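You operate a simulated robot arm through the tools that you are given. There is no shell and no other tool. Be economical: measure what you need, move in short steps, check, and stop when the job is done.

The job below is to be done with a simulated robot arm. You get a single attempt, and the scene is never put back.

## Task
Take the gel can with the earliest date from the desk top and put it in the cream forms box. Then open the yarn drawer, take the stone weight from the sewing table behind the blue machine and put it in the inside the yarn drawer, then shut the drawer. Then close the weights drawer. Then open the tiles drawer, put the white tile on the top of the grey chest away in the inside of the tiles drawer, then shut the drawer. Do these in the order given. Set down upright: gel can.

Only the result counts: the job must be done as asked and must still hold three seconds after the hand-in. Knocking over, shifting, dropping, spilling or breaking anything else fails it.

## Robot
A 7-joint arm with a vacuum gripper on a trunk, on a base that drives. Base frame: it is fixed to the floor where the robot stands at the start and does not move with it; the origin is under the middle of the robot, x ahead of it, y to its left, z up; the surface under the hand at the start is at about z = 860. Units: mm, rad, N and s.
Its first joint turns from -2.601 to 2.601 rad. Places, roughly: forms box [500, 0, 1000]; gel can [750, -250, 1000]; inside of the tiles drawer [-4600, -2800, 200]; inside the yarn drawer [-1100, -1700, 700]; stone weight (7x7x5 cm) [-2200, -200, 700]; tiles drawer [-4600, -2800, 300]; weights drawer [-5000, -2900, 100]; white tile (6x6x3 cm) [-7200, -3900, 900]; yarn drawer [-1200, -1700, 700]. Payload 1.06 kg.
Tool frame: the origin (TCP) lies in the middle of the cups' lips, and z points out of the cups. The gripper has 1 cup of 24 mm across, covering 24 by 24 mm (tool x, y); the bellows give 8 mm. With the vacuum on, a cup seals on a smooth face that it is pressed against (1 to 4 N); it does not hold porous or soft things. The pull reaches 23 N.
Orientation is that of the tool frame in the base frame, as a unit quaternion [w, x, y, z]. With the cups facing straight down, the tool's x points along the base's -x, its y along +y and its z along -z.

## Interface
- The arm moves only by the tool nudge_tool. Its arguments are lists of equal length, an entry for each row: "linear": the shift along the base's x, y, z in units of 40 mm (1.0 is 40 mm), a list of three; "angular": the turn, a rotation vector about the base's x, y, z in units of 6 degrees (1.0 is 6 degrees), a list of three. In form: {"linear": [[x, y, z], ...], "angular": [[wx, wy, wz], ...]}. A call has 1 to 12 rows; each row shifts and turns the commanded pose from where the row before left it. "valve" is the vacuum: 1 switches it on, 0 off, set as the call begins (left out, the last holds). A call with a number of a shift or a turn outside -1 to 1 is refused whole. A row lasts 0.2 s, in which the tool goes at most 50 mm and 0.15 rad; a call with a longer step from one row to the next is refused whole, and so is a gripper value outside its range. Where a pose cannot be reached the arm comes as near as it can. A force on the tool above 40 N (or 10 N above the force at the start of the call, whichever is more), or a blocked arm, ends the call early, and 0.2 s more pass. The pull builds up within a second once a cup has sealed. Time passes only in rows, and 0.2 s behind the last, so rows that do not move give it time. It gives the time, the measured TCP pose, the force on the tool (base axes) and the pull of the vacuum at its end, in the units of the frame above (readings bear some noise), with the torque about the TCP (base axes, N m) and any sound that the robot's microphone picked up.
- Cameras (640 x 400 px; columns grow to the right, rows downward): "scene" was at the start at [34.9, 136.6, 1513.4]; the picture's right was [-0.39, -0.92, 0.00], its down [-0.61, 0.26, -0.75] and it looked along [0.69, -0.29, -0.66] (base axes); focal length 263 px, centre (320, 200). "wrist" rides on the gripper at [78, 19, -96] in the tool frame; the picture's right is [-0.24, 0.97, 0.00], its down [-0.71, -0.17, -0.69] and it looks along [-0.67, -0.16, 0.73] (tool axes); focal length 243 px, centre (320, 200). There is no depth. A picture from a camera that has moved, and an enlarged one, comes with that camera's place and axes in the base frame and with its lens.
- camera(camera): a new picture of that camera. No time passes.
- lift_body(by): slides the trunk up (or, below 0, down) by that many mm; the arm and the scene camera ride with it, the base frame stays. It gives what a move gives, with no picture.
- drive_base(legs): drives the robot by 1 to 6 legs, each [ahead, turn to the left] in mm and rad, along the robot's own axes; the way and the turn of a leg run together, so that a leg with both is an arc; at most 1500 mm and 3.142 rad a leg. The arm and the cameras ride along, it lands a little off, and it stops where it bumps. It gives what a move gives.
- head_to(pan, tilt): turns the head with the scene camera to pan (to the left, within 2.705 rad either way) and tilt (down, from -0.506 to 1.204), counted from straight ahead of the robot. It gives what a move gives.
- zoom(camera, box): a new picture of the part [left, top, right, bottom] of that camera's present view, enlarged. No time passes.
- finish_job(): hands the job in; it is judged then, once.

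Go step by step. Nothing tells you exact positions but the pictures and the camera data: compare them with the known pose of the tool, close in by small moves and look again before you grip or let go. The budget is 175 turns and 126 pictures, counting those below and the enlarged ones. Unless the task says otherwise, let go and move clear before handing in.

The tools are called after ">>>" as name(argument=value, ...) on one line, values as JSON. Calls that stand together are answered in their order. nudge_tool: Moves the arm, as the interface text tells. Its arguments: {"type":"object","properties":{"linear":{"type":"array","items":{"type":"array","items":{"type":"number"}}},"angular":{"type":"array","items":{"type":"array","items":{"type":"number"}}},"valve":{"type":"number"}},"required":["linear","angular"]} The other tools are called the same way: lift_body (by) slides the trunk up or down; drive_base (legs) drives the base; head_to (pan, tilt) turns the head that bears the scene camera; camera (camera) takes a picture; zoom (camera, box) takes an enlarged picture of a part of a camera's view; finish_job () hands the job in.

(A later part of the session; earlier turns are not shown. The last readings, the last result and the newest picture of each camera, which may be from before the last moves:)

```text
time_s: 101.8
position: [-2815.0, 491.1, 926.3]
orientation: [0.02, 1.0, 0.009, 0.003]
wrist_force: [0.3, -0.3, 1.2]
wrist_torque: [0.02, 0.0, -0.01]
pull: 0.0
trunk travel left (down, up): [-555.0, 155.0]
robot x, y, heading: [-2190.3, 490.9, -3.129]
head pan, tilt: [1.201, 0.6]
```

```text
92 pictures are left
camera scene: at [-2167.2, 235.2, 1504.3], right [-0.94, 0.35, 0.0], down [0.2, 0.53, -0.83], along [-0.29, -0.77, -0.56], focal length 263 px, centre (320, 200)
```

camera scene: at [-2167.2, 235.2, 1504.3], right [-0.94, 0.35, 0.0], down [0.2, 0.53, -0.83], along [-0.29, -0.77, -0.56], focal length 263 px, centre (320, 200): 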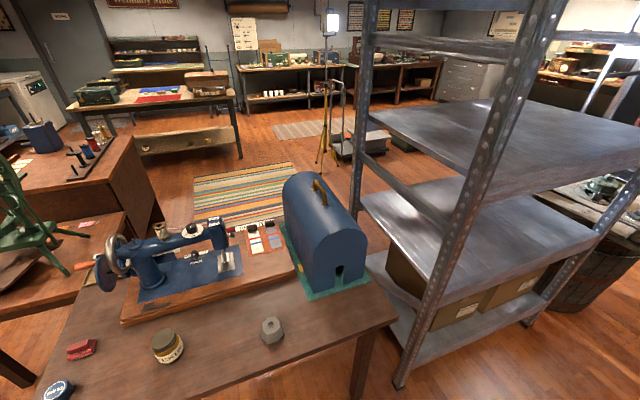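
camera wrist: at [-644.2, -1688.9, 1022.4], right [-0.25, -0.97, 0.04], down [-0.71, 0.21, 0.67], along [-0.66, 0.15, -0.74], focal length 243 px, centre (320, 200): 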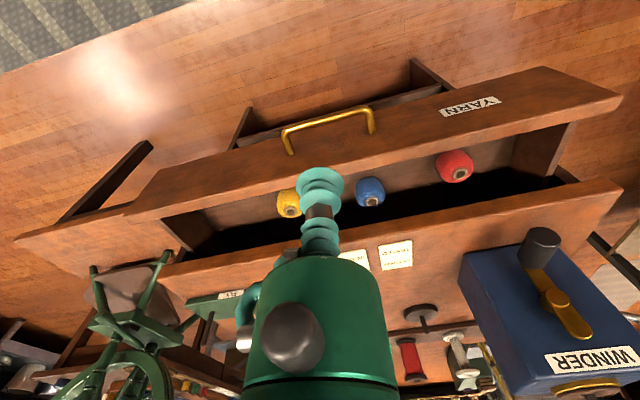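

The stone triangulates to about (-2184, -224, top ~730). Zoom on it to see its top, then turn left to face the table.

>>> zoom(camera="scene", box=[230, 300, 310, 350])

>>> drive_base(legs=[[0, 1.57]])

>>> camera(camera="wrist")

```text
8.00 times, centred on (270, 325) of scene
camera zoom: at [-2167.2, 235.2, 1504.3], right [-0.94, 0.35, 0.0], down [0.2, 0.53, -0.83], along [-0.29, -0.77, -0.56], focal length 2102 px, centre (720, -800)
```

zoom: 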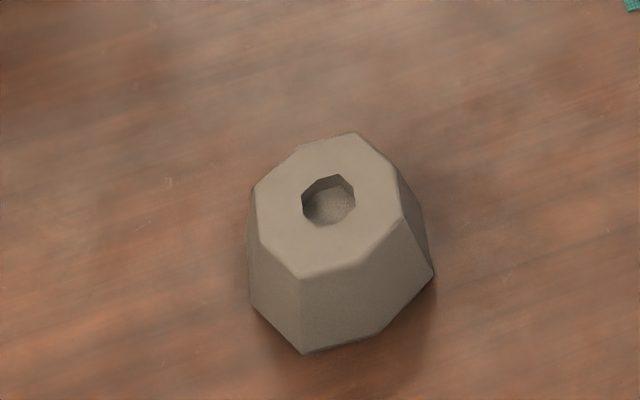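

```text
time_s: 106.1
position: [-2186.7, -140.4, 926.7]
orientation: [0.011, 0.7, 0.714, 0.015]
wrist_force: [-0.3, 0.1, -0.5]
wrist_torque: [-0.01, -0.03, 0.04]
pull: 0.0
trunk travel left (down, up): [-555.0, 155.0]
robot x, y, heading: [-2189.8, 485.3, -1.552]
head pan, tilt: [1.201, 0.6]
```

```text
90 pictures are left
camera wrist: at [-2173.3, -62.9, 1022.4], right [0.98, -0.22, 0.04], down [-0.18, -0.72, 0.67], along [-0.12, -0.66, -0.74], focal length 243 px, centre (320, 200)
```

wrist: 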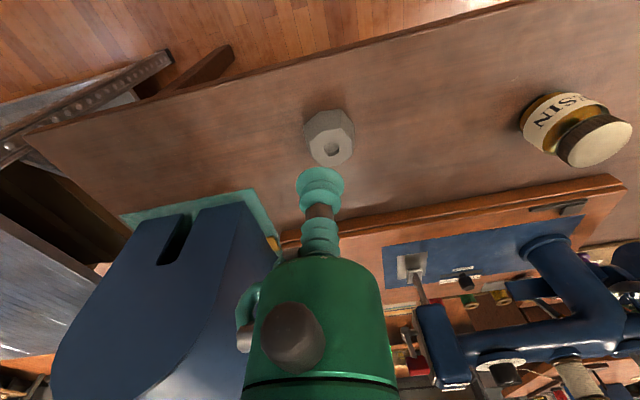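

The stone's flat top has a ~20 mm recess in its centre; the 24 mm cup must sit centred on it so the lip lands around the hole. Levelling the tool and approaching to z≈790.

>>> nudge_tool(linear=[[0, -0.58, -0.85], [0, -0.58, -0.85], [0, -0.58, -0.85], [0, -0.58, -0.85], [0, 0, 0]], angular=[[-0.06, 0.35, 0], [0, 0, 0], [0, 0, 0], [0, 0, 0], [0, 0, 0]])

>>> camera(camera="wrist")

```text
time_s: 107.3
position: [-2186.5, -234.6, 790.1]
orientation: [0.001, 0.7, 0.715, 0.0]
wrist_force: [0.4, 0.1, 0.3]
wrist_torque: [0.02, -0.04, 0.0]
pull: 0.1
trunk travel left (down, up): [-555.0, 155.0]
robot x, y, heading: [-2181.7, 488.6, -1.553]
head pan, tilt: [1.201, 0.6]
```

```text
89 pictures are left
camera wrist: at [-2168.4, -156.0, 885.6], right [0.98, -0.22, 0.0], down [-0.16, -0.71, 0.68], along [-0.15, -0.67, -0.73], focal length 243 px, centre (320, 200)
```

wrist: 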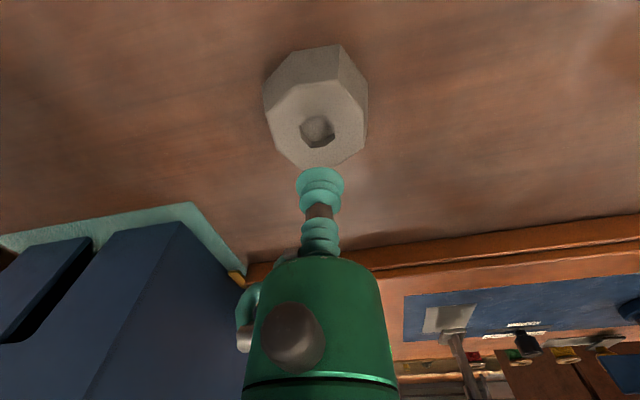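

>>> nudge_tool(linear=[[0, 0.1, -0.3], [0, 0, -0.3], [0, 0, 0]], angular=[[0, 0, 0], [0, 0, 0], [0, 0, 0]])

>>> zoom(camera="wrist", box=[240, 80, 400, 220])

>>> head_to(pan=-0.3, tilt=0.8)

>>> camera(camera="scene")

```text
time_s: 108.1
position: [-2187.0, -230.2, 766.7]
orientation: [0.001, 0.699, 0.715, 0.001]
wrist_force: [0.3, -0.1, -0.4]
wrist_torque: [0.03, -0.02, -0.01]
pull: 0.1
trunk travel left (down, up): [-555.0, 155.0]
robot x, y, heading: [-2182.6, 489.3, -1.551]
head pan, tilt: [1.201, 0.6]
```

```text
2.86 times, centred on (320, 150) of wrist
camera zoom: at [-2169.1, -151.7, 861.8], right [0.98, -0.22, 0.0], down [-0.16, -0.71, 0.68], along [-0.15, -0.67, -0.73], focal length 693 px, centre (320, 343)
```

zoom: 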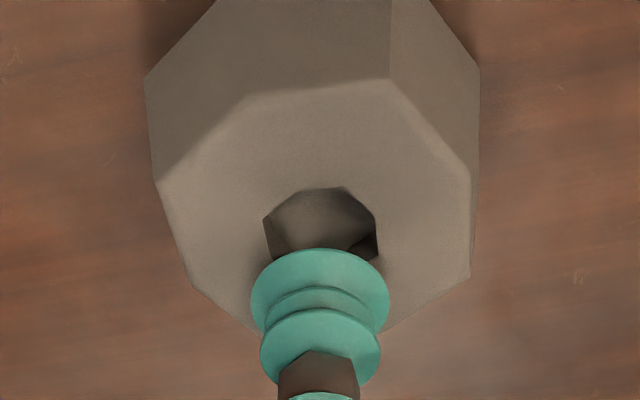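

```text
time_s: 109.7
position: [-2187.3, -230.3, 766.8]
orientation: [0.0, 0.699, 0.715, 0.001]
wrist_force: [0.0, -0.5, 0.6]
wrist_torque: [-0.01, 0.02, 0.05]
pull: 0.0
trunk travel left (down, up): [-555.0, 155.0]
robot x, y, heading: [-2189.4, 488.7, -1.549]
head pan, tilt: [-0.3, 0.799]
```

```text
87 pictures are left
camera scene: at [-2037.5, 458.2, 1487.4], right [-0.96, 0.28, 0.0], down [0.2, 0.69, -0.7], along [-0.19, -0.67, -0.72], focal length 263 px, centre (320, 200)
```

scene: 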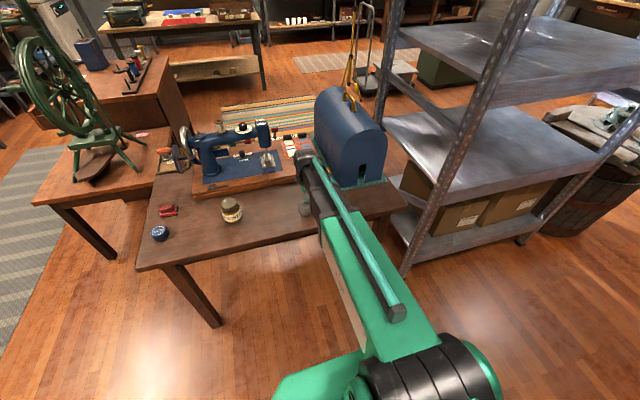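

The top appears at z≈755 with hole centre ≈(-2185, -222.5). Shift by ~8 mm, drop slightly, and recheck.

>>> nudge_tool(linear=[[0.045, 0.19, 0], [0, 0, -0.12], [0, 0, 0]], angular=[[0, 0, 0], [0, 0, 0], [0, 0, 0]])

>>> zoom(camera="wrist", box=[240, 80, 400, 220])

```text
time_s: 110.5
position: [-2184.8, -222.3, 762.8]
orientation: [0.001, 0.699, 0.715, 0.001]
wrist_force: [-0.2, -0.1, 0.0]
wrist_torque: [-0.01, -0.01, -0.01]
pull: 0.1
trunk travel left (down, up): [-555.0, 155.0]
robot x, y, heading: [-2186.9, 486.3, -1.554]
head pan, tilt: [-0.3, 0.799]
```

```text
2.86 times, centred on (320, 150) of wrist
camera zoom: at [-2167.3, -143.6, 856.8], right [0.98, -0.22, 0.0], down [-0.16, -0.71, 0.68], along [-0.15, -0.67, -0.73], focal length 693 px, centre (320, 343)
```

zoom: 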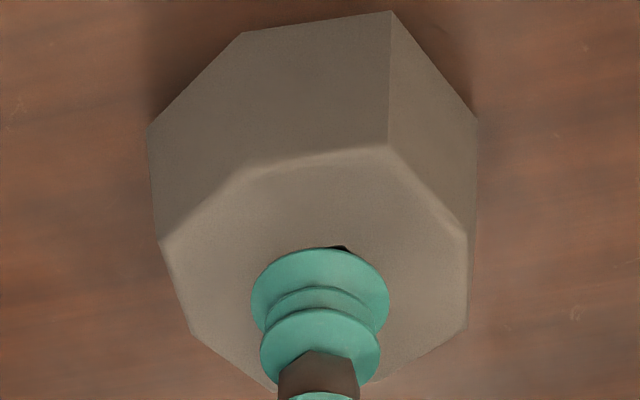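

Nearly covering the hole. I'll descend in tiny steps to find the contact height (vacuum off).

>>> nudge_tool(linear=[[0, 0, -0.06], [0, 0, -0.06], [0, 0, 0]], angular=[[0, 0, 0], [0, 0, 0], [0, 0, 0]])

>>> nudge_tool(linear=[[0, 0, -0.04], [0, 0, 0]], angular=[[0, 0, 0], [0, 0, 0]])

```text
time_s: 111.3
position: [-2184.8, -222.3, 757.7]
orientation: [0.001, 0.7, 0.715, 0.001]
wrist_force: [1.1, -1.6, 3.8]
wrist_torque: [0.03, 0.04, -0.01]
pull: 0.1
trunk travel left (down, up): [-555.0, 155.0]
robot x, y, heading: [-2184.7, 487.8, -1.554]
head pan, tilt: [-0.3, 0.799]
```

```text
time_s: 111.9
position: [-2184.9, -222.1, 756.4]
orientation: [0.002, 0.699, 0.715, 0.0]
wrist_force: [1.1, 1.1, 3.6]
wrist_torque: [0.01, 0.06, 0.04]
pull: 0.1
trunk travel left (down, up): [-555.0, 155.0]
robot x, y, heading: [-2188.9, 487.9, -1.553]
head pan, tilt: [-0.3, 0.799]
```

Contact at z≈757 with the cup very nearly centred. Try the vacuum.

>>> nudge_tool(linear=[[0, 0, 0], [0, 0, 0], [0, 0, 0], [0, 0, 0]], angular=[[0, 0, 0], [0, 0, 0], [0, 0, 0], [0, 0, 0]], valve=1)

>>> zoom(camera="wrist", box=[240, 80, 400, 220])

```text
time_s: 112.9
position: [-2185.5, -223.0, 756.0]
orientation: [0.0, 0.7, 0.714, 0.0]
wrist_force: [1.4, 1.1, 3.4]
wrist_torque: [-0.01, 0.04, 0.0]
pull: 22.5
trunk travel left (down, up): [-555.0, 155.0]
robot x, y, heading: [-2188.5, 490.5, -1.555]
head pan, tilt: [-0.3, 0.799]
```

```text
2.86 times, centred on (320, 150) of wrist
camera zoom: at [-2167.8, -143.5, 850.7], right [0.98, -0.22, 0.0], down [-0.16, -0.71, 0.68], along [-0.15, -0.67, -0.73], focal length 693 px, centre (320, 343)
```

zoom: 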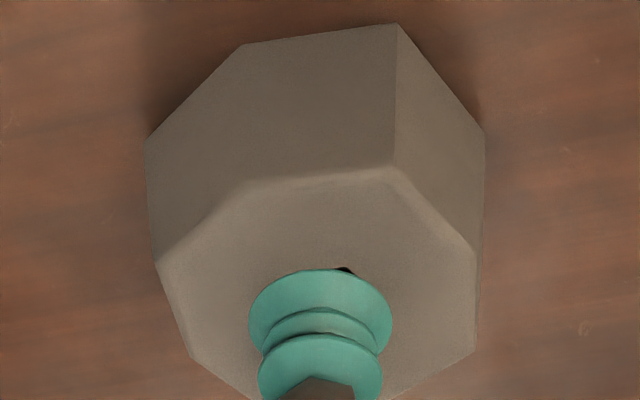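

Sealed at full pull. Lifting slowly.

>>> nudge_tool(linear=[[0, 0, 0.1], [0, 0, 0.2], [0, 0, 0.4], [0, 0, 0.5], [0, 0, 0.6], [0, 0, 0.7], [0, 0, 0.7], [0, 0, 0.7], [0, 0.4, 0.6], [0, 0.5, 0], [0, 0.6, 0], [0, 0.6, 0]], angular=[[0, 0, 0], [0, 0, 0], [0, 0, 0], [0, 0, 0], [0, 0, 0], [0, 0, 0], [0, 0, 0], [0, 0, 0], [0, 0, 0], [0, 0, 0], [0, 0, 0], [0, 0, 0]])

>>> camera(camera="wrist")

```text
time_s: 115.5
position: [-2185.6, -138.1, 935.3]
orientation: [0.001, 0.7, 0.714, 0.001]
wrist_force: [-0.1, -0.2, -3.5]
wrist_torque: [0.01, 0.01, 0.04]
pull: 22.9
trunk travel left (down, up): [-555.0, 155.0]
robot x, y, heading: [-2188.1, 484.4, -1.549]
head pan, tilt: [-0.3, 0.799]
```

```text
84 pictures are left
camera wrist: at [-2168.0, -60.2, 1031.1], right [0.98, -0.22, 0.0], down [-0.16, -0.71, 0.68], along [-0.15, -0.67, -0.73], focal length 243 px, centre (320, 200)
```

wrist: 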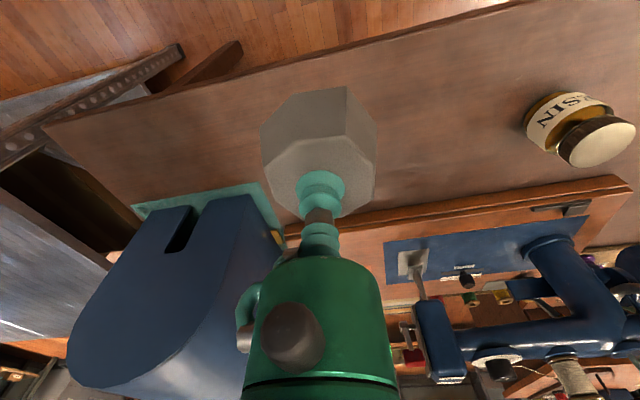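

Stone is held. Raise for clearance, then drive back toward the yarn cabinet.

>>> lift_body(by=100)

>>> drive_base(legs=[[0, 1.55], [1500, 0], [360, 0], [0, -1.57]])

```text
time_s: 116.8
position: [-2185.4, -140.4, 1036.2]
orientation: [0.0, 0.699, 0.715, 0.001]
wrist_force: [-0.5, 0.0, -4.0]
wrist_torque: [0.0, -0.01, -0.01]
pull: 22.7
trunk travel left (down, up): [-655.0, 55.0]
robot x, y, heading: [-2189.5, 486.6, -1.55]
head pan, tilt: [-0.3, 0.799]
```

```text
time_s: 133.6
position: [-374.4, -192.8, 1036.1]
orientation: [0.001, 0.715, 0.699, 0.0]
wrist_force: [-0.1, 0.2, -4.3]
wrist_torque: [-0.03, 0.0, -0.01]
pull: 22.7
trunk travel left (down, up): [-655.0, 55.0]
robot x, y, heading: [-347.3, 430.7, -1.596]
head pan, tilt: [-0.3, 0.799]
```

>>> drive_base(legs=[[0, 0.04], [1000, 0], [930, 0], [0, -1.585], [-160, 0]])

>>> head_to(pan=0, tilt=0.8)

>>> camera(camera="scene")

>>> camera(camera="wrist")

```text
time_s: 148.7
position: [-788.0, -1510.4, 1036.4]
orientation: [0.001, 1.0, -0.004, 0.0]
wrist_force: [0.2, -0.2, -4.5]
wrist_torque: [0.0, 0.01, 0.02]
pull: 22.9
trunk travel left (down, up): [-655.0, 55.0]
robot x, y, heading: [-163.4, -1527.5, 3.135]
head pan, tilt: [-0.3, 0.799]
```

```text
time_s: 149.5
position: [-788.4, -1511.5, 1036.6]
orientation: [0.0, 1.0, -0.004, 0.0]
wrist_force: [-0.7, -1.2, -4.4]
wrist_torque: [-0.02, 0.02, -0.03]
pull: 23.1
trunk travel left (down, up): [-655.0, 55.0]
robot x, y, heading: [-161.7, -1527.9, 3.136]
head pan, tilt: [0.0, 0.799]
```

```text
83 pictures are left
camera scene: at [-196.6, -1696.5, 1587.4], right [0.01, 1.0, 0.0], down [0.72, -0.01, -0.7], along [-0.7, 0.01, -0.72], focal length 263 px, centre (320, 200)
```

scene: 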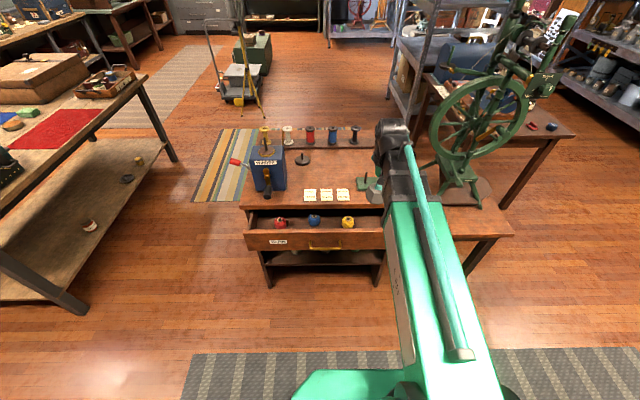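

```text
82 pictures are left
camera wrist: at [-710.4, -1529.6, 1130.8], right [-0.24, -0.97, 0.0], down [-0.71, 0.18, 0.68], along [-0.66, 0.16, -0.73], focal length 243 px, centre (320, 200)
```

wrist: 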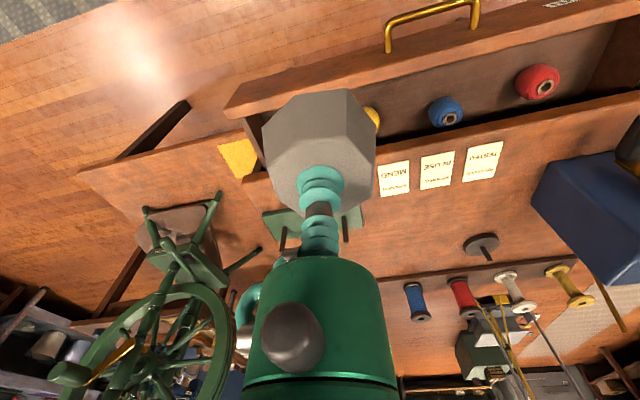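

The stone hangs over the open drawer's free bay area. I'll yaw the tool 90° so the wrist camera won't overhang the drawer front, moving over (-882, -1463).

>>> nudge_tool(linear=[[-0.2, 0.1, 0], [-0.2, 0.1, 0], [-0.2, 0.1, 0], [-0.2, 0.1, 0], [-0.2, 0.1, 0], [-0.2, 0.1, 0], [-0.2, 0.1, 0], [-0.2, 0.1, 0], [-0.2, 0.1, 0], [-0.2, 0.1, 0], [-0.2, 0.1, 0], [-0.1, 0.1, 0]], angular=[[0, 0, -1], [0, 0, -1], [0, 0, -1], [0, 0, -1], [0, 0, -1], [0, 0, -1], [0, 0, -1], [0, 0, -1], [0, 0, -1], [0, 0, -1], [0, 0, -1], [0, 0, -1]])

>>> camera(camera="wrist")

>>> camera(camera="scene")

```text
time_s: 152.1
position: [-882.4, -1462.7, 1035.7]
orientation: [0.001, 0.806, -0.592, -0.001]
wrist_force: [-0.8, -0.1, -4.4]
wrist_torque: [-0.02, 0.01, 0.0]
pull: 22.6
trunk travel left (down, up): [-655.0, 55.0]
robot x, y, heading: [-159.5, -1527.2, 3.129]
head pan, tilt: [0.0, 0.799]
```

```text
81 pictures are left
camera wrist: at [-875.7, -1542.7, 1130.6], right [-1.0, -0.07, 0.0], down [-0.05, 0.73, 0.68], along [-0.05, 0.68, -0.73], focal length 243 px, centre (320, 200)
```

wrist: 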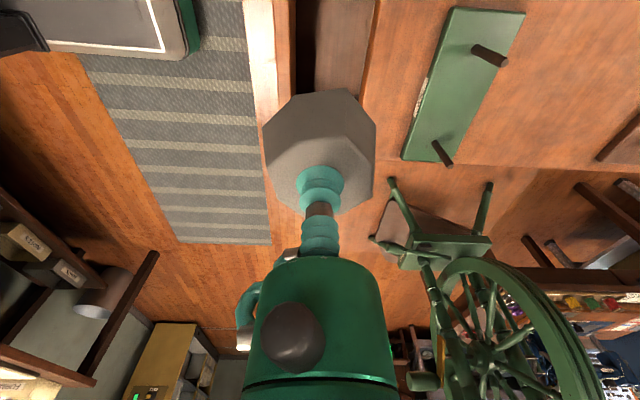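

```text
80 pictures are left
camera scene: at [-196.6, -1696.5, 1587.4], right [0.01, 1.0, 0.0], down [0.72, -0.01, -0.7], along [-0.7, 0.01, -0.72], focal length 263 px, centre (320, 200)
```

scene: 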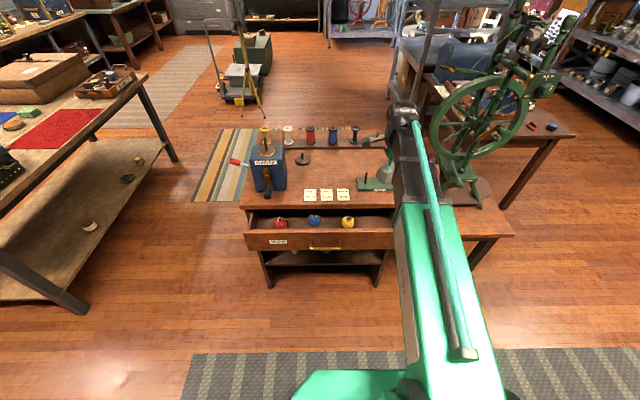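

From here the opening runs x≈-847 to -949, so centre is ≈-898. Shift 16 mm and lower to just above the table top.

>>> nudge_tool(linear=[[-0.4, 0, -0.5], [0, 0, -0.9], [0, 0, -0.9], [0, 0, -0.9], [0, 0, -0.6], [0, 0, 0]], angular=[[0, 0, -1], [0, 0, -1], [0, 0, -1], [0, 0, 0], [0, 0, 0], [0, 0, 0]])

>>> camera(camera="wrist")

>>> zoom(camera="scene", box=[230, 120, 470, 280])

```text
time_s: 153.5
position: [-897.7, -1462.4, 882.7]
orientation: [-0.001, -0.705, 0.709, 0.0]
wrist_force: [-0.2, 0.0, -4.3]
wrist_torque: [0.0, 0.0, 0.0]
pull: 23.1
trunk travel left (down, up): [-655.0, 55.0]
robot x, y, heading: [-161.7, -1528.6, 3.128]
head pan, tilt: [0.0, 0.799]
```

```text
79 pictures are left
camera wrist: at [-916.9, -1539.9, 978.2], right [-0.97, 0.24, 0.0], down [0.18, 0.71, 0.68], along [0.16, 0.66, -0.73], focal length 243 px, centre (320, 200)
```

wrist: 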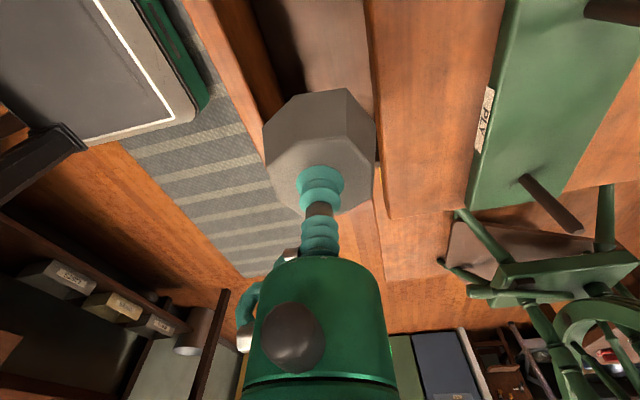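

```text
2.50 times, centred on (350, 200) of scene
camera zoom: at [-196.6, -1696.5, 1587.4], right [0.01, 1.0, 0.0], down [0.72, -0.01, -0.7], along [-0.7, 0.01, -0.72], focal length 657 px, centre (245, 200)
```

zoom: 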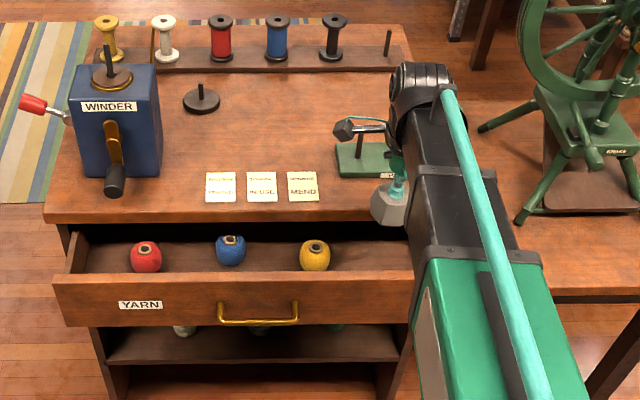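

Aligned within ±13 mm after a +4 mm correction. Lower into the drawer, watching force.

>>> nudge_tool(linear=[[0.1, 0, -0.4], [0, 0, -0.6], [0, 0, -0.6], [0, 0, -0.6], [0, 0, -0.6], [0, 0, -0.4], [0, 0, 0]], angular=[[0, 0, 0], [0, 0, 0], [0, 0, 0], [0, 0, 0], [0, 0, 0], [0, 0, 0], [0, 0, 0]])

>>> camera(camera="wrist")

>>> zoom(camera="scene", box=[230, 120, 470, 280])

```text
time_s: 155.1
position: [-893.5, -1465.2, 756.7]
orientation: [0.0, -0.705, 0.71, 0.001]
wrist_force: [0.3, 0.2, -4.0]
wrist_torque: [-0.02, -0.03, 0.01]
pull: 23.2
trunk travel left (down, up): [-655.0, 55.0]
robot x, y, heading: [-161.7, -1524.9, 3.134]
head pan, tilt: [0.0, 0.799]
```

```text
77 pictures are left
camera wrist: at [-911.5, -1542.7, 850.9], right [-0.97, 0.24, 0.0], down [0.18, 0.71, 0.68], along [0.16, 0.66, -0.73], focal length 243 px, centre (320, 200)
```

wrist: 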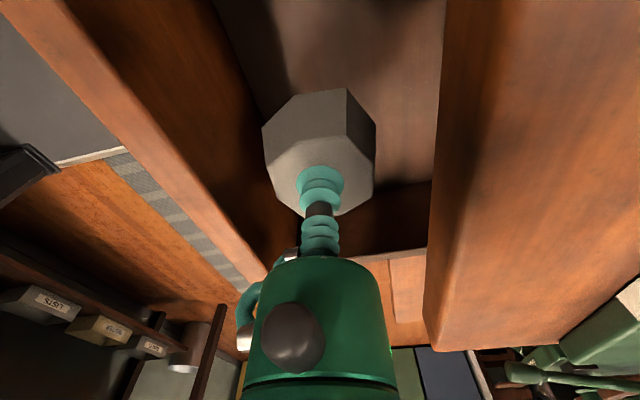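

```text
2.50 times, centred on (350, 200) of scene
camera zoom: at [-196.6, -1696.5, 1587.4], right [0.01, 1.0, 0.0], down [0.72, -0.01, -0.7], along [-0.7, 0.01, -0.72], focal length 657 px, centre (245, 200)
```

zoom: 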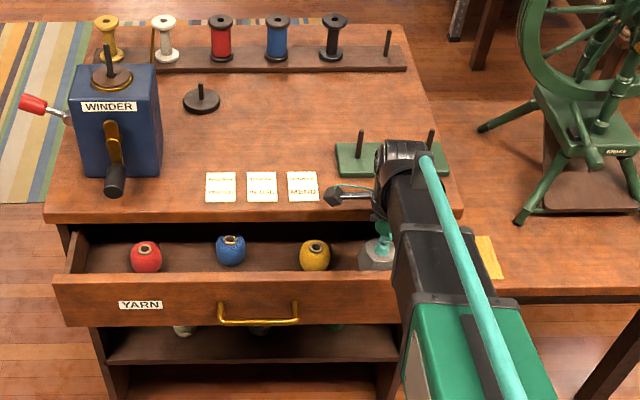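

>>> nudge_tool(linear=[[0, 0, -0.4], [0, 0, -0.25], [0, 0, -0.15], [0, 0, 0]], angular=[[0, 0, 0], [0, 0, 0], [0, 0, 0], [0, 0, 0]])

```text
time_s: 156.1
position: [-893.0, -1463.3, 724.9]
orientation: [0.0, -0.705, 0.71, 0.0]
wrist_force: [-0.2, 0.1, -4.8]
wrist_torque: [0.03, 0.02, 0.01]
pull: 22.5
trunk travel left (down, up): [-655.0, 55.0]
robot x, y, heading: [-164.5, -1525.0, 3.132]
head pan, tilt: [0.0, 0.799]
```

>>> nudge_tool(linear=[[0, 0, -0.12], [0, 0, -0.08], [0, 0, 0]], angular=[[0, 0, 0], [0, 0, 0], [0, 0, 0]])

>>> camera(camera="wrist")

```text
time_s: 156.9
position: [-893.7, -1462.9, 716.0]
orientation: [-0.001, -0.705, 0.71, 0.001]
wrist_force: [-0.4, -0.3, -4.8]
wrist_torque: [-0.02, 0.01, -0.01]
pull: 22.4
trunk travel left (down, up): [-655.0, 55.0]
robot x, y, heading: [-162.2, -1529.1, 3.132]
head pan, tilt: [0.0, 0.799]
```

```text
75 pictures are left
camera wrist: at [-911.8, -1540.8, 810.3], right [-0.97, 0.24, 0.0], down [0.18, 0.71, 0.68], along [0.16, 0.66, -0.73], focal length 243 px, centre (320, 200)
```

wrist: 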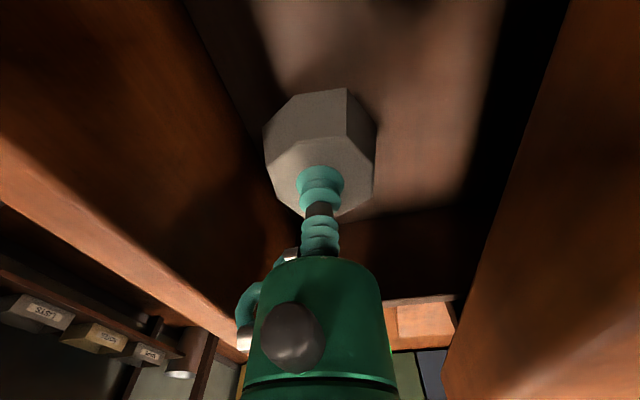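

Close to the floor now; continue in very small steps.

>>> nudge_tool(linear=[[0, 0, -0.06], [0, 0, -0.05], [0, 0, 0]], angular=[[0, 0, 0], [0, 0, 0], [0, 0, 0]])

>>> nudge_tool(linear=[[0, 0, -0.05], [0, 0, -0.05], [0, 0, 0]], angular=[[0, 0, 0], [0, 0, 0], [0, 0, 0]])

```text
time_s: 157.7
position: [-893.1, -1463.0, 710.7]
orientation: [-0.001, -0.705, 0.71, 0.001]
wrist_force: [-0.2, 0.6, -4.2]
wrist_torque: [-0.01, -0.01, 0.0]
pull: 23.1
trunk travel left (down, up): [-655.0, 55.0]
robot x, y, heading: [-163.3, -1531.5, 3.132]
head pan, tilt: [0.0, 0.799]
```

```text
time_s: 158.5
position: [-892.4, -1462.5, 706.3]
orientation: [0.0, -0.705, 0.709, 0.0]
wrist_force: [0.7, -0.2, -5.1]
wrist_torque: [0.02, 0.02, 0.0]
pull: 22.9
trunk travel left (down, up): [-655.0, 55.0]
robot x, y, heading: [-158.6, -1525.8, 3.134]
head pan, tilt: [0.0, 0.799]
```

>>> nudge_tool(linear=[[0, 0, -0.05], [0, 0, -0.05], [0, 0, 0]], angular=[[0, 0, 0], [0, 0, 0], [0, 0, 0]])

>>> nudge_tool(linear=[[0, 0, -0.04], [0, 0, -0.04], [0, 0, 0]], angular=[[0, 0, 0], [0, 0, 0], [0, 0, 0]])

```text
time_s: 159.3
position: [-892.4, -1462.7, 702.1]
orientation: [-0.001, -0.705, 0.71, 0.001]
wrist_force: [0.5, 0.7, -4.2]
wrist_torque: [0.03, 0.02, -0.01]
pull: 22.4
trunk travel left (down, up): [-655.0, 55.0]
robot x, y, heading: [-163.4, -1524.1, 3.129]
head pan, tilt: [0.0, 0.799]
```

```text
time_s: 160.1
position: [-891.9, -1461.5, 699.6]
orientation: [0.0, -0.705, 0.709, 0.001]
wrist_force: [-0.4, 0.3, -4.6]
wrist_torque: [0.01, 0.0, -0.01]
pull: 22.7
trunk travel left (down, up): [-655.0, 55.0]
robot x, y, heading: [-161.4, -1525.9, 3.128]
head pan, tilt: [0.0, 0.799]
```

>>> nudge_tool(linear=[[0, 0, -0.05], [0, 0, -0.05], [0, 0, 0]], angular=[[0, 0, 0], [0, 0, 0], [0, 0, 0]])

>>> camera(camera="wrist")

>>> zoom(camera="scene", box=[330, 190, 410, 250])

```text
time_s: 160.9
position: [-891.4, -1462.0, 696.9]
orientation: [0.0, -0.705, 0.709, 0.001]
wrist_force: [-1.7, -2.0, 9.4]
wrist_torque: [0.15, -0.02, -0.02]
pull: 23.1
trunk travel left (down, up): [-655.0, 55.0]
robot x, y, heading: [-159.7, -1525.4, 3.131]
head pan, tilt: [0.0, 0.799]
```

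```text
74 pictures are left
camera wrist: at [-910.7, -1540.8, 792.1], right [-0.97, 0.24, 0.0], down [0.18, 0.71, 0.68], along [0.16, 0.66, -0.73], focal length 243 px, centre (320, 200)
```

wrist: 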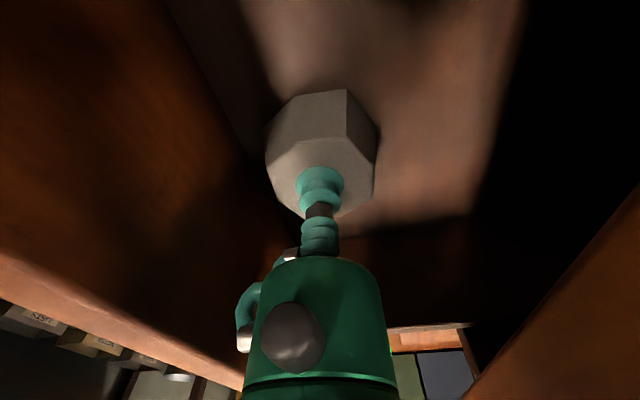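

```text
6.67 times, centred on (370, 220) of scene
camera zoom: at [-195.2, -1696.8, 1587.6], right [0.01, 1.0, 0.0], down [0.72, -0.01, -0.7], along [-0.7, 0.01, -0.72], focal length 1752 px, centre (-13, 67)
```

zoom: 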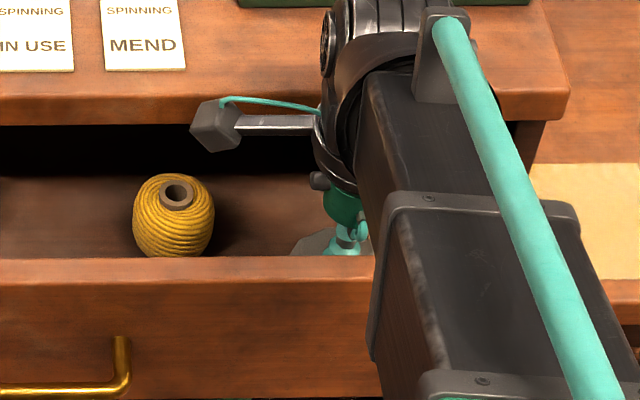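

Floor contact. Release and rise straight up.

>>> nudge_tool(linear=[[0, 0, 0.03], [0, 0, 0], [0, 0, 0], [0, 0, 0], [0, 0, 0.15], [0, 0, 0.4], [0, 0, 0.8], [0, 0, 0.9], [0, 0, 0.9], [0, 0, 0.9], [0, 0, 0.9]], angular=[[0, 0, 0], [0, 0, 0], [0, 0, 0], [0, 0, 0], [0, 0, 0], [0, 0, 0], [0, 0, 0], [0, 0, 0], [0, 0, 0], [0, 0, 0], [0, 0, 0]], valve=0)

>>> camera(camera="wrist")

```text
time_s: 163.3
position: [-893.3, -1461.8, 893.7]
orientation: [-0.001, -0.704, 0.71, 0.0]
wrist_force: [-0.1, 0.4, -0.1]
wrist_torque: [-0.02, 0.0, 0.0]
pull: 0.0
trunk travel left (down, up): [-655.0, 55.0]
robot x, y, heading: [-158.0, -1527.1, 3.133]
head pan, tilt: [0.0, 0.799]
```

```text
72 pictures are left
camera wrist: at [-912.7, -1540.2, 988.8], right [-0.97, 0.24, 0.0], down [0.18, 0.71, 0.68], along [0.16, 0.66, -0.73], focal length 243 px, centre (320, 200)
```

wrist: 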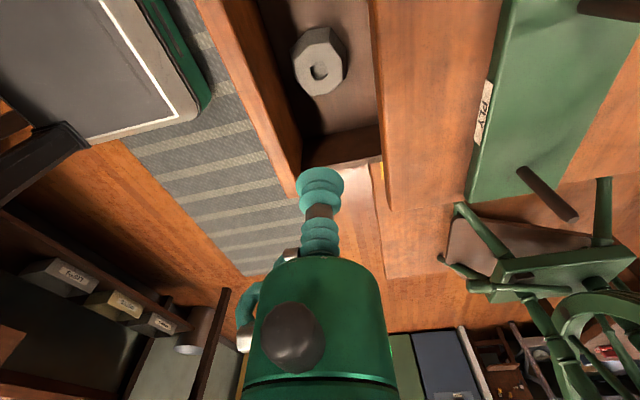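

The stone sits in the drawer. To close: back off slightly, lower trunk, and bring the tool horizontal to push the drawer front beside the handle (y≈-1540).

>>> nudge_tool(linear=[[0.5, -0.1, 0], [0.5, -0.1, 0], [0.5, -0.15, 0], [0.5, -0.2, 0], [0.3, -0.2, 0], [0, -0.2, 0], [0, -0.2, 0], [0, -0.2, 0], [0, -0.2, 0], [0, -0.2, 0], [0, -0.2, 0], [0, 0, 0]], angular=[[0, 0, 1], [0, 0, 1], [0, 0, 1], [0, 0, 1], [0, 0, 1], [0, 0, 1], [0, 0, 1], [0, 0, 1], [0, 0, 1], [0, 0, 1], [0, 0, 1], [0, 0, 1]])

>>> nudge_tool(linear=[[0.2, 0, 0], [0.2, 0, 0], [0, 0, 0], [0, 0, 0]], angular=[[0, 0, 1], [0, 0, 1], [0, 0, 1], [0, 0, 0]])

>>> drive_base(legs=[[-70, 0]])

```text
time_s: 165.9
position: [-801.5, -1540.7, 895.1]
orientation: [0.001, 0.987, -0.16, 0.0]
wrist_force: [0.0, 0.1, 0.0]
wrist_torque: [-0.01, -0.03, 0.03]
pull: 0.0
trunk travel left (down, up): [-655.0, 55.0]
robot x, y, heading: [-163.7, -1525.8, 3.132]
head pan, tilt: [0.0, 0.799]
```

```text
time_s: 166.9
position: [-784.3, -1540.0, 896.3]
orientation: [0.001, 1.0, -0.003, 0.0]
wrist_force: [0.2, 0.2, -0.1]
wrist_torque: [-0.01, -0.01, 0.0]
pull: 0.1
trunk travel left (down, up): [-655.0, 55.0]
robot x, y, heading: [-158.3, -1527.1, 3.132]
head pan, tilt: [0.0, 0.799]
```

```text
time_s: 167.9
position: [-715.2, -1542.6, 897.3]
orientation: [0.001, 1.0, -0.004, -0.001]
wrist_force: [0.2, 0.5, 0.4]
wrist_torque: [-0.03, 0.03, -0.03]
pull: 0.0
trunk travel left (down, up): [-655.0, 55.0]
robot x, y, heading: [-94.2, -1525.6, 3.134]
head pan, tilt: [0.0, 0.799]
```

>>> lift_body(by=-430)

>>> nudge_tool(linear=[[-0.2, 0, 0], [-0.2, 0, 0], [-0.2, 0, 0], [-0.2, 0, 0], [-0.2, 0, 0], [-0.2, 0, 0], [-0.2, 0, 0], [-0.2, 0, 0], [-0.2, 0, 0]], angular=[[0, 1, 0], [0, 1, 0], [0, 1, 0], [0, 1, 0], [0, 1, 0], [0, 1, 0], [0, 1, 0], [0, 1, 0], [0, 1, 0]])

```text
refused: -430 is not a number from -400 to 400
```

```text
time_s: 169.9
position: [-787.4, -1541.5, 897.1]
orientation: [0.002, 0.891, -0.002, -0.455]
wrist_force: [-0.1, 1.6, 0.5]
wrist_torque: [0.01, 0.0, -0.01]
pull: 0.1
trunk travel left (down, up): [-655.0, 55.0]
robot x, y, heading: [-94.7, -1528.2, 3.14]
head pan, tilt: [0.0, 0.799]
```

>>> lift_body(by=-400)

>>> nudge_tool(linear=[[0, 0, 0.4], [0, 0, 0.6], [0, 0, 0.7], [0, 0, 0.8], [0, 0, 0.8], [0, 0, 0.8], [0, 0, 0.8]], angular=[[0, 1, 0], [0, 1, 0], [0, 1, 0], [0, 1, 0], [0, 1, 0], [0, 1, 0], [0, 0, 0]])

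>>> camera(camera="wrist")

>>> camera(camera="scene")

```text
time_s: 173.7
position: [-788.7, -1542.2, 497.6]
orientation: [0.003, 0.891, -0.002, -0.454]
wrist_force: [-0.4, -0.2, 0.9]
wrist_torque: [-0.02, 0.0, 0.01]
pull: 0.0
trunk travel left (down, up): [-255.0, 455.0]
robot x, y, heading: [-92.7, -1526.7, 3.14]
head pan, tilt: [0.0, 0.799]
```

```text
time_s: 175.3
position: [-814.5, -1534.4, 645.8]
orientation: [0.049, 0.733, -0.081, -0.674]
wrist_force: [0.7, -0.5, 0.5]
wrist_torque: [0.05, -0.02, -0.04]
pull: 0.1
out of reach, approached as far as the arm can: row 3, 4, 5, 6, 7
trunk travel left (down, up): [-255.0, 455.0]
robot x, y, heading: [-93.3, -1528.0, 3.133]
head pan, tilt: [0.0, 0.799]
```

```text
71 pictures are left
camera wrist: at [-712.6, -1570.9, 581.3], right [-0.07, -0.91, 0.41], down [0.63, 0.28, 0.72], along [-0.77, 0.31, 0.56], focal length 243 px, centre (320, 200)
```

wrist: 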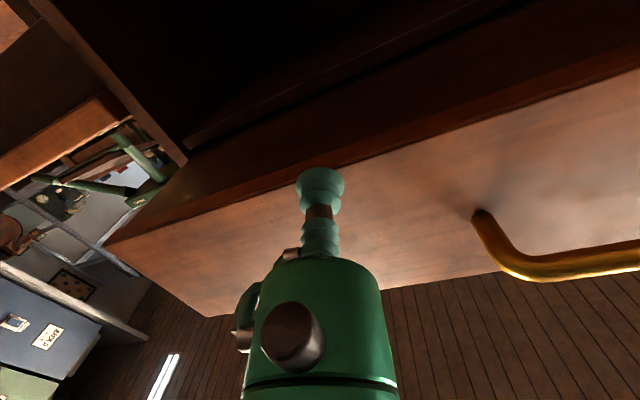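

```text
70 pictures are left
camera scene: at [-127.5, -1697.1, 1187.4], right [0.01, 1.0, 0.0], down [0.72, -0.01, -0.7], along [-0.7, 0.01, -0.72], focal length 263 px, centre (320, 200)
```

scene: 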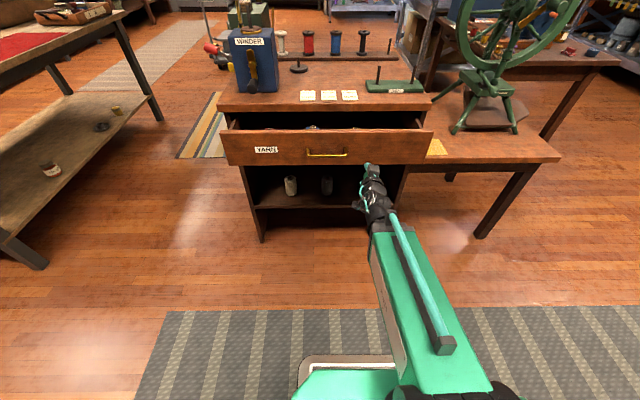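

The tool is right in front of the drawer near its bottom edge; raise 45 mm and push with the arm.

>>> lift_body(by=45)

>>> nudge_tool(linear=[[-0.3, 0, 0], [-0.5, 0, 0], [-0.5, 0, 0], [-0.5, 0, 0]], angular=[[0, 0, 0], [0, 0, 0], [0, 0, 0], [0, 0, 0]])

>>> camera(camera="wrist")

```text
time_s: 176.2
position: [-813.6, -1538.3, 693.3]
orientation: [-0.002, 0.734, -0.006, -0.679]
wrist_force: [-0.9, -0.8, 0.4]
wrist_torque: [-0.03, 0.0, -0.01]
pull: 0.0
trunk travel left (down, up): [-300.0, 410.0]
robot x, y, heading: [-93.7, -1525.0, 3.133]
head pan, tilt: [0.0, 0.799]
```

```text
time_s: 177.2
position: [-886.2, -1538.7, 694.3]
orientation: [-0.004, 0.734, -0.008, -0.679]
wrist_force: [-0.1, -0.8, 0.2]
wrist_torque: [0.03, 0.03, 0.03]
pull: 0.0
trunk travel left (down, up): [-300.0, 410.0]
robot x, y, heading: [-93.3, -1525.7, 3.135]
head pan, tilt: [0.0, 0.799]
```

```text
69 pictures are left
camera wrist: at [-784.7, -1559.3, 622.5], right [-0.03, -0.97, 0.24], down [0.63, 0.17, 0.76], along [-0.78, 0.18, 0.61], focal length 243 px, centre (320, 200)
```

wrist: 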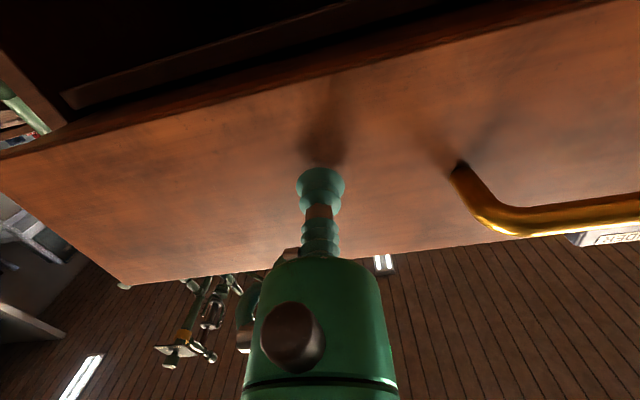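

The drawer is sliding in. Push on to closed.

>>> nudge_tool(linear=[[-0.4, 0, 0], [-0.4, 0, 0], [-0.3, 0, 0], [-0.2, 0, 0], [-0.15, 0, 0], [-0.1, 0, 0], [-0.1, 0, 0]], angular=[[0, 0, 0], [0, 0, 0], [0, 0, 0], [0, 0, 0], [0, 0, 0], [0, 0, 0], [0, 0, 0]])

>>> camera(camera="wrist")

>>> zoom(camera="scene", box=[200, 60, 460, 240])

```text
time_s: 178.8
position: [-951.9, -1539.0, 693.5]
orientation: [-0.004, 0.734, -0.008, -0.679]
wrist_force: [0.8, 0.7, 0.1]
wrist_torque: [0.02, 0.01, -0.02]
pull: 0.0
trunk travel left (down, up): [-300.0, 410.0]
robot x, y, heading: [-93.8, -1523.3, 3.136]
head pan, tilt: [0.0, 0.799]
```

```text
68 pictures are left
camera wrist: at [-849.9, -1559.8, 622.6], right [-0.03, -0.97, 0.24], down [0.63, 0.17, 0.76], along [-0.78, 0.18, 0.61], focal length 243 px, centre (320, 200)
```

wrist: 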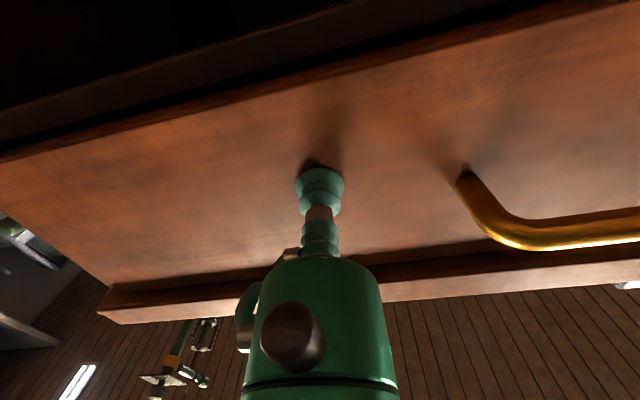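

```text
2.22 times, centred on (330, 150) of scene
camera zoom: at [-127.4, -1697.1, 1232.4], right [0.01, 1.0, 0.0], down [0.72, -0.01, -0.7], along [-0.7, 0.01, -0.72], focal length 584 px, centre (298, 311)
```

zoom: 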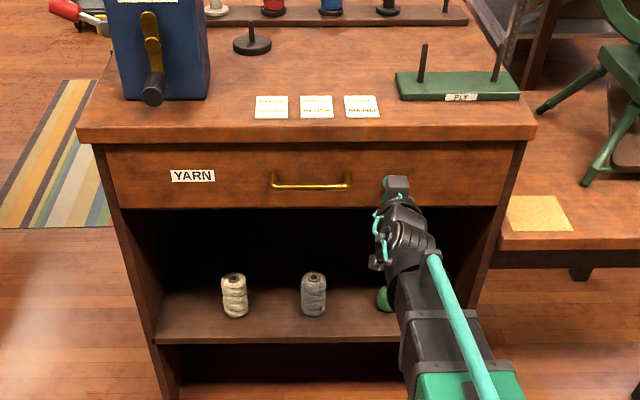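

Looks closed; push a touch further to confirm against the stop.

>>> nudge_tool(linear=[[-0.08, 0, 0], [-0.08, 0, 0], [-0.08, 0, 0]], angular=[[0, 0, 0], [0, 0, 0], [0, 0, 0]])

```text
time_s: 179.6
position: [-960.2, -1539.9, 693.6]
orientation: [-0.002, 0.735, -0.007, -0.678]
wrist_force: [16.7, 1.0, -7.5]
wrist_torque: [0.01, 0.27, 0.05]
pull: 0.0
trunk travel left (down, up): [-300.0, 410.0]
robot x, y, heading: [-97.6, -1525.6, 3.131]
head pan, tilt: [0.0, 0.799]
```

Drawer fully closed. Retract, raise, and return the tool to pointing down for travel.

>>> nudge_tool(linear=[[0.3, 0, 0], [0.5, 0, 0], [0.8, 0, 0], [0.8, 0, 0]], angular=[[0, 0, 0], [0, 0, 0], [0, 0, 0], [0, 0, 0]])

>>> lift_body(by=400)

>>> nudge_tool(linear=[[0, 0, 0], [0.2, 0, 0], [0.3, 0, 0], [0.3, 0, 0], [0.3, 0, 0], [0.3, 0, 0], [0.3, 0, 0], [0.3, 0, 0], [0.3, 0, 0], [0.3, 0, 0], [0.3, 0, 0], [0.3, 0, 0]], angular=[[0, -1, 0], [0, -1, 0], [0, -1, 0], [0, -1, 0], [0, -1, 0], [0, -1, 0], [0, -1, 0], [0, -1, 0], [0, -1, 0], [0, -1, 0], [0, -1, 0], [0, -1, 0]])

>>> head_to(pan=0, tilt=0.25)

>>> camera(camera="scene")

```text
time_s: 180.6
position: [-864.1, -1538.4, 694.6]
orientation: [-0.003, 0.734, -0.007, -0.679]
wrist_force: [0.0, 0.3, -0.8]
wrist_torque: [-0.02, -0.01, -0.02]
pull: 0.0
trunk travel left (down, up): [-300.0, 410.0]
robot x, y, heading: [-93.0, -1527.3, 3.137]
head pan, tilt: [0.0, 0.799]
```

```text
time_s: 184.4
position: [-864.6, -1538.3, 1094.8]
orientation: [-0.003, 0.734, -0.007, -0.679]
wrist_force: [0.6, -0.2, -1.4]
wrist_torque: [0.03, 0.03, 0.02]
pull: 0.1
trunk travel left (down, up): [-700.0, 10.0]
robot x, y, heading: [-95.2, -1526.9, 3.136]
head pan, tilt: [0.0, 0.799]
```

```text
time_s: 187.0
position: [-754.0, -1525.8, 1096.7]
orientation: [-0.034, 0.974, -0.011, -0.224]
wrist_force: [0.6, -0.4, 0.0]
wrist_torque: [0.02, 0.0, -0.02]
pull: 0.1
out of reach, approached as far as the arm can: row 1, 2, 3, 4
trunk travel left (down, up): [-700.0, 10.0]
robot x, y, heading: [-95.9, -1526.0, 3.136]
head pan, tilt: [0.0, 0.799]
```

```text
time_s: 188.0
position: [-753.5, -1527.3, 1096.8]
orientation: [-0.034, 0.974, -0.011, -0.225]
wrist_force: [-0.8, 0.3, 0.2]
wrist_torque: [0.04, -0.01, 0.01]
pull: 0.0
trunk travel left (down, up): [-700.0, 10.0]
robot x, y, heading: [-95.4, -1523.3, 3.136]
head pan, tilt: [0.0, 0.25]
```

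```text
66 pictures are left
camera scene: at [-140.1, -1697.0, 1681.4], right [0.01, 1.0, 0.0], down [0.25, 0.0, -0.97], along [-0.97, 0.01, -0.25], focal length 263 px, centre (320, 200)
```

scene: 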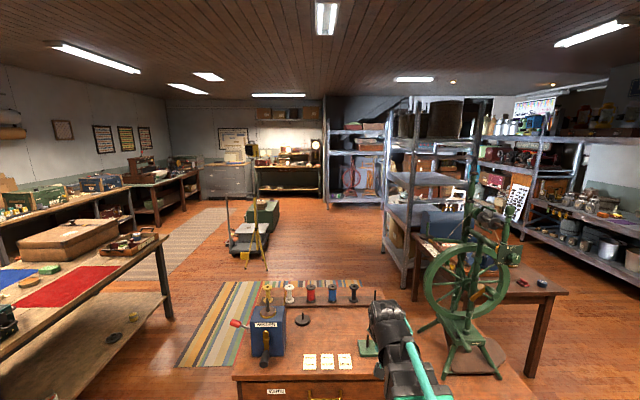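

Drawer shut. Ahead I see a green floor cabinet (likely tiles/weights drawers) at roughly (-4800, -2700), and the grey chest far at the back. Zooming.

>>> zoom(camera="scene", box=[180, 130, 340, 290])

>>> nudge_tool(linear=[[0.3, 0, 0], [0.3, 0, 0], [0.3, 0, 0], [0.3, 0, 0], [0, 0, 0]], angular=[[0, -0.9, 0.2], [0, -0.9, 0.2], [0, -0.9, 0], [0, -0.9, 0], [0, -0.7, 0]])

```text
2.50 times, centred on (260, 210) of scene
camera zoom: at [-140.1, -1697.0, 1681.4], right [0.01, 1.0, 0.0], down [0.25, 0.0, -0.97], along [-0.97, 0.01, -0.25], focal length 657 px, centre (470, 175)
```

zoom: 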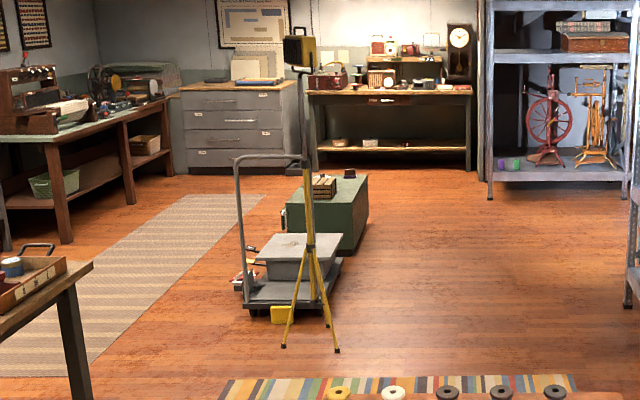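

```text
time_s: 189.2
position: [-707.7, -1526.3, 1097.0]
orientation: [-0.028, 0.999, 0.017, -0.001]
wrist_force: [-1.0, -0.5, 0.0]
wrist_torque: [0.0, 0.01, 0.01]
pull: 0.0
trunk travel left (down, up): [-700.0, 10.0]
robot x, y, heading: [-91.0, -1528.5, 3.13]
head pan, tilt: [0.0, 0.25]
```

The green cabinet's drawers face -y toward the rug aisle. I'll route: past the yarn cabinet's left side, along y≈-2550, then diagonally left of the tripod and trolley.

>>> drive_base(legs=[[150, 0], [0, 1.58], [1020, 0], [0, -1.57]])

>>> camera(camera="scene")

```text
time_s: 203.2
position: [-827.5, -2558.9, 1097.1]
orientation: [-0.028, 0.999, 0.028, -0.003]
wrist_force: [-0.1, -0.5, -0.4]
wrist_torque: [0.05, 0.0, -0.01]
pull: 0.1
trunk travel left (down, up): [-700.0, 10.0]
robot x, y, heading: [-210.7, -2547.8, -3.127]
head pan, tilt: [0.0, 0.25]
```

```text
64 pictures are left
camera scene: at [-257.2, -2716.8, 1681.5], right [-0.02, 1.0, 0.0], down [0.25, 0.0, -0.97], along [-0.97, -0.01, -0.25], focal length 263 px, centre (320, 200)
```

scene: 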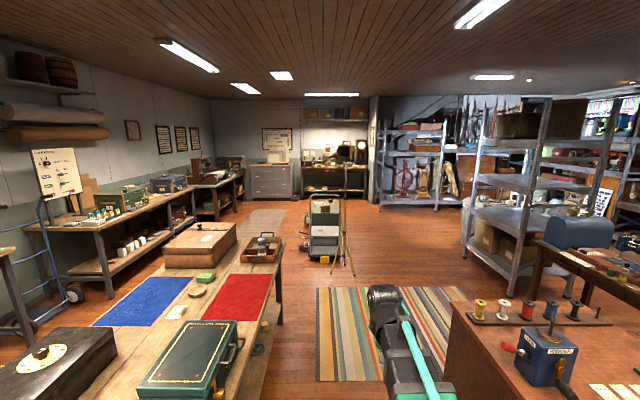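

>>> drive_base(legs=[[0, -0.035], [1500, 0], [600, 0], [0, 0.68]])

>>> camera(camera="scene")

```text
time_s: 215.9
position: [-2819.4, -2885.4, 1097.9]
orientation: [-0.026, 0.937, 0.347, -0.011]
wrist_force: [-0.6, -0.6, 0.3]
wrist_torque: [-0.02, 0.02, 0.01]
pull: 0.0
trunk travel left (down, up): [-700.0, 10.0]
robot x, y, heading: [-2336.8, -2499.8, -2.479]
head pan, tilt: [0.0, 0.25]
```

```text
63 pictures are left
camera scene: at [-2269.1, -2666.0, 1681.5], right [-0.62, 0.79, 0.0], down [0.19, 0.15, -0.97], along [-0.76, -0.6, -0.25], focal length 263 px, centre (320, 200)
```

scene: 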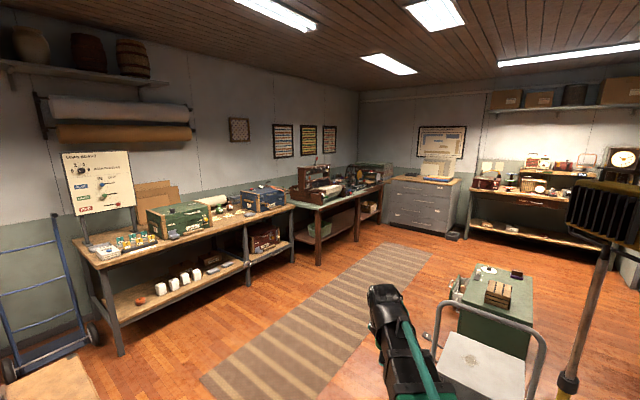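

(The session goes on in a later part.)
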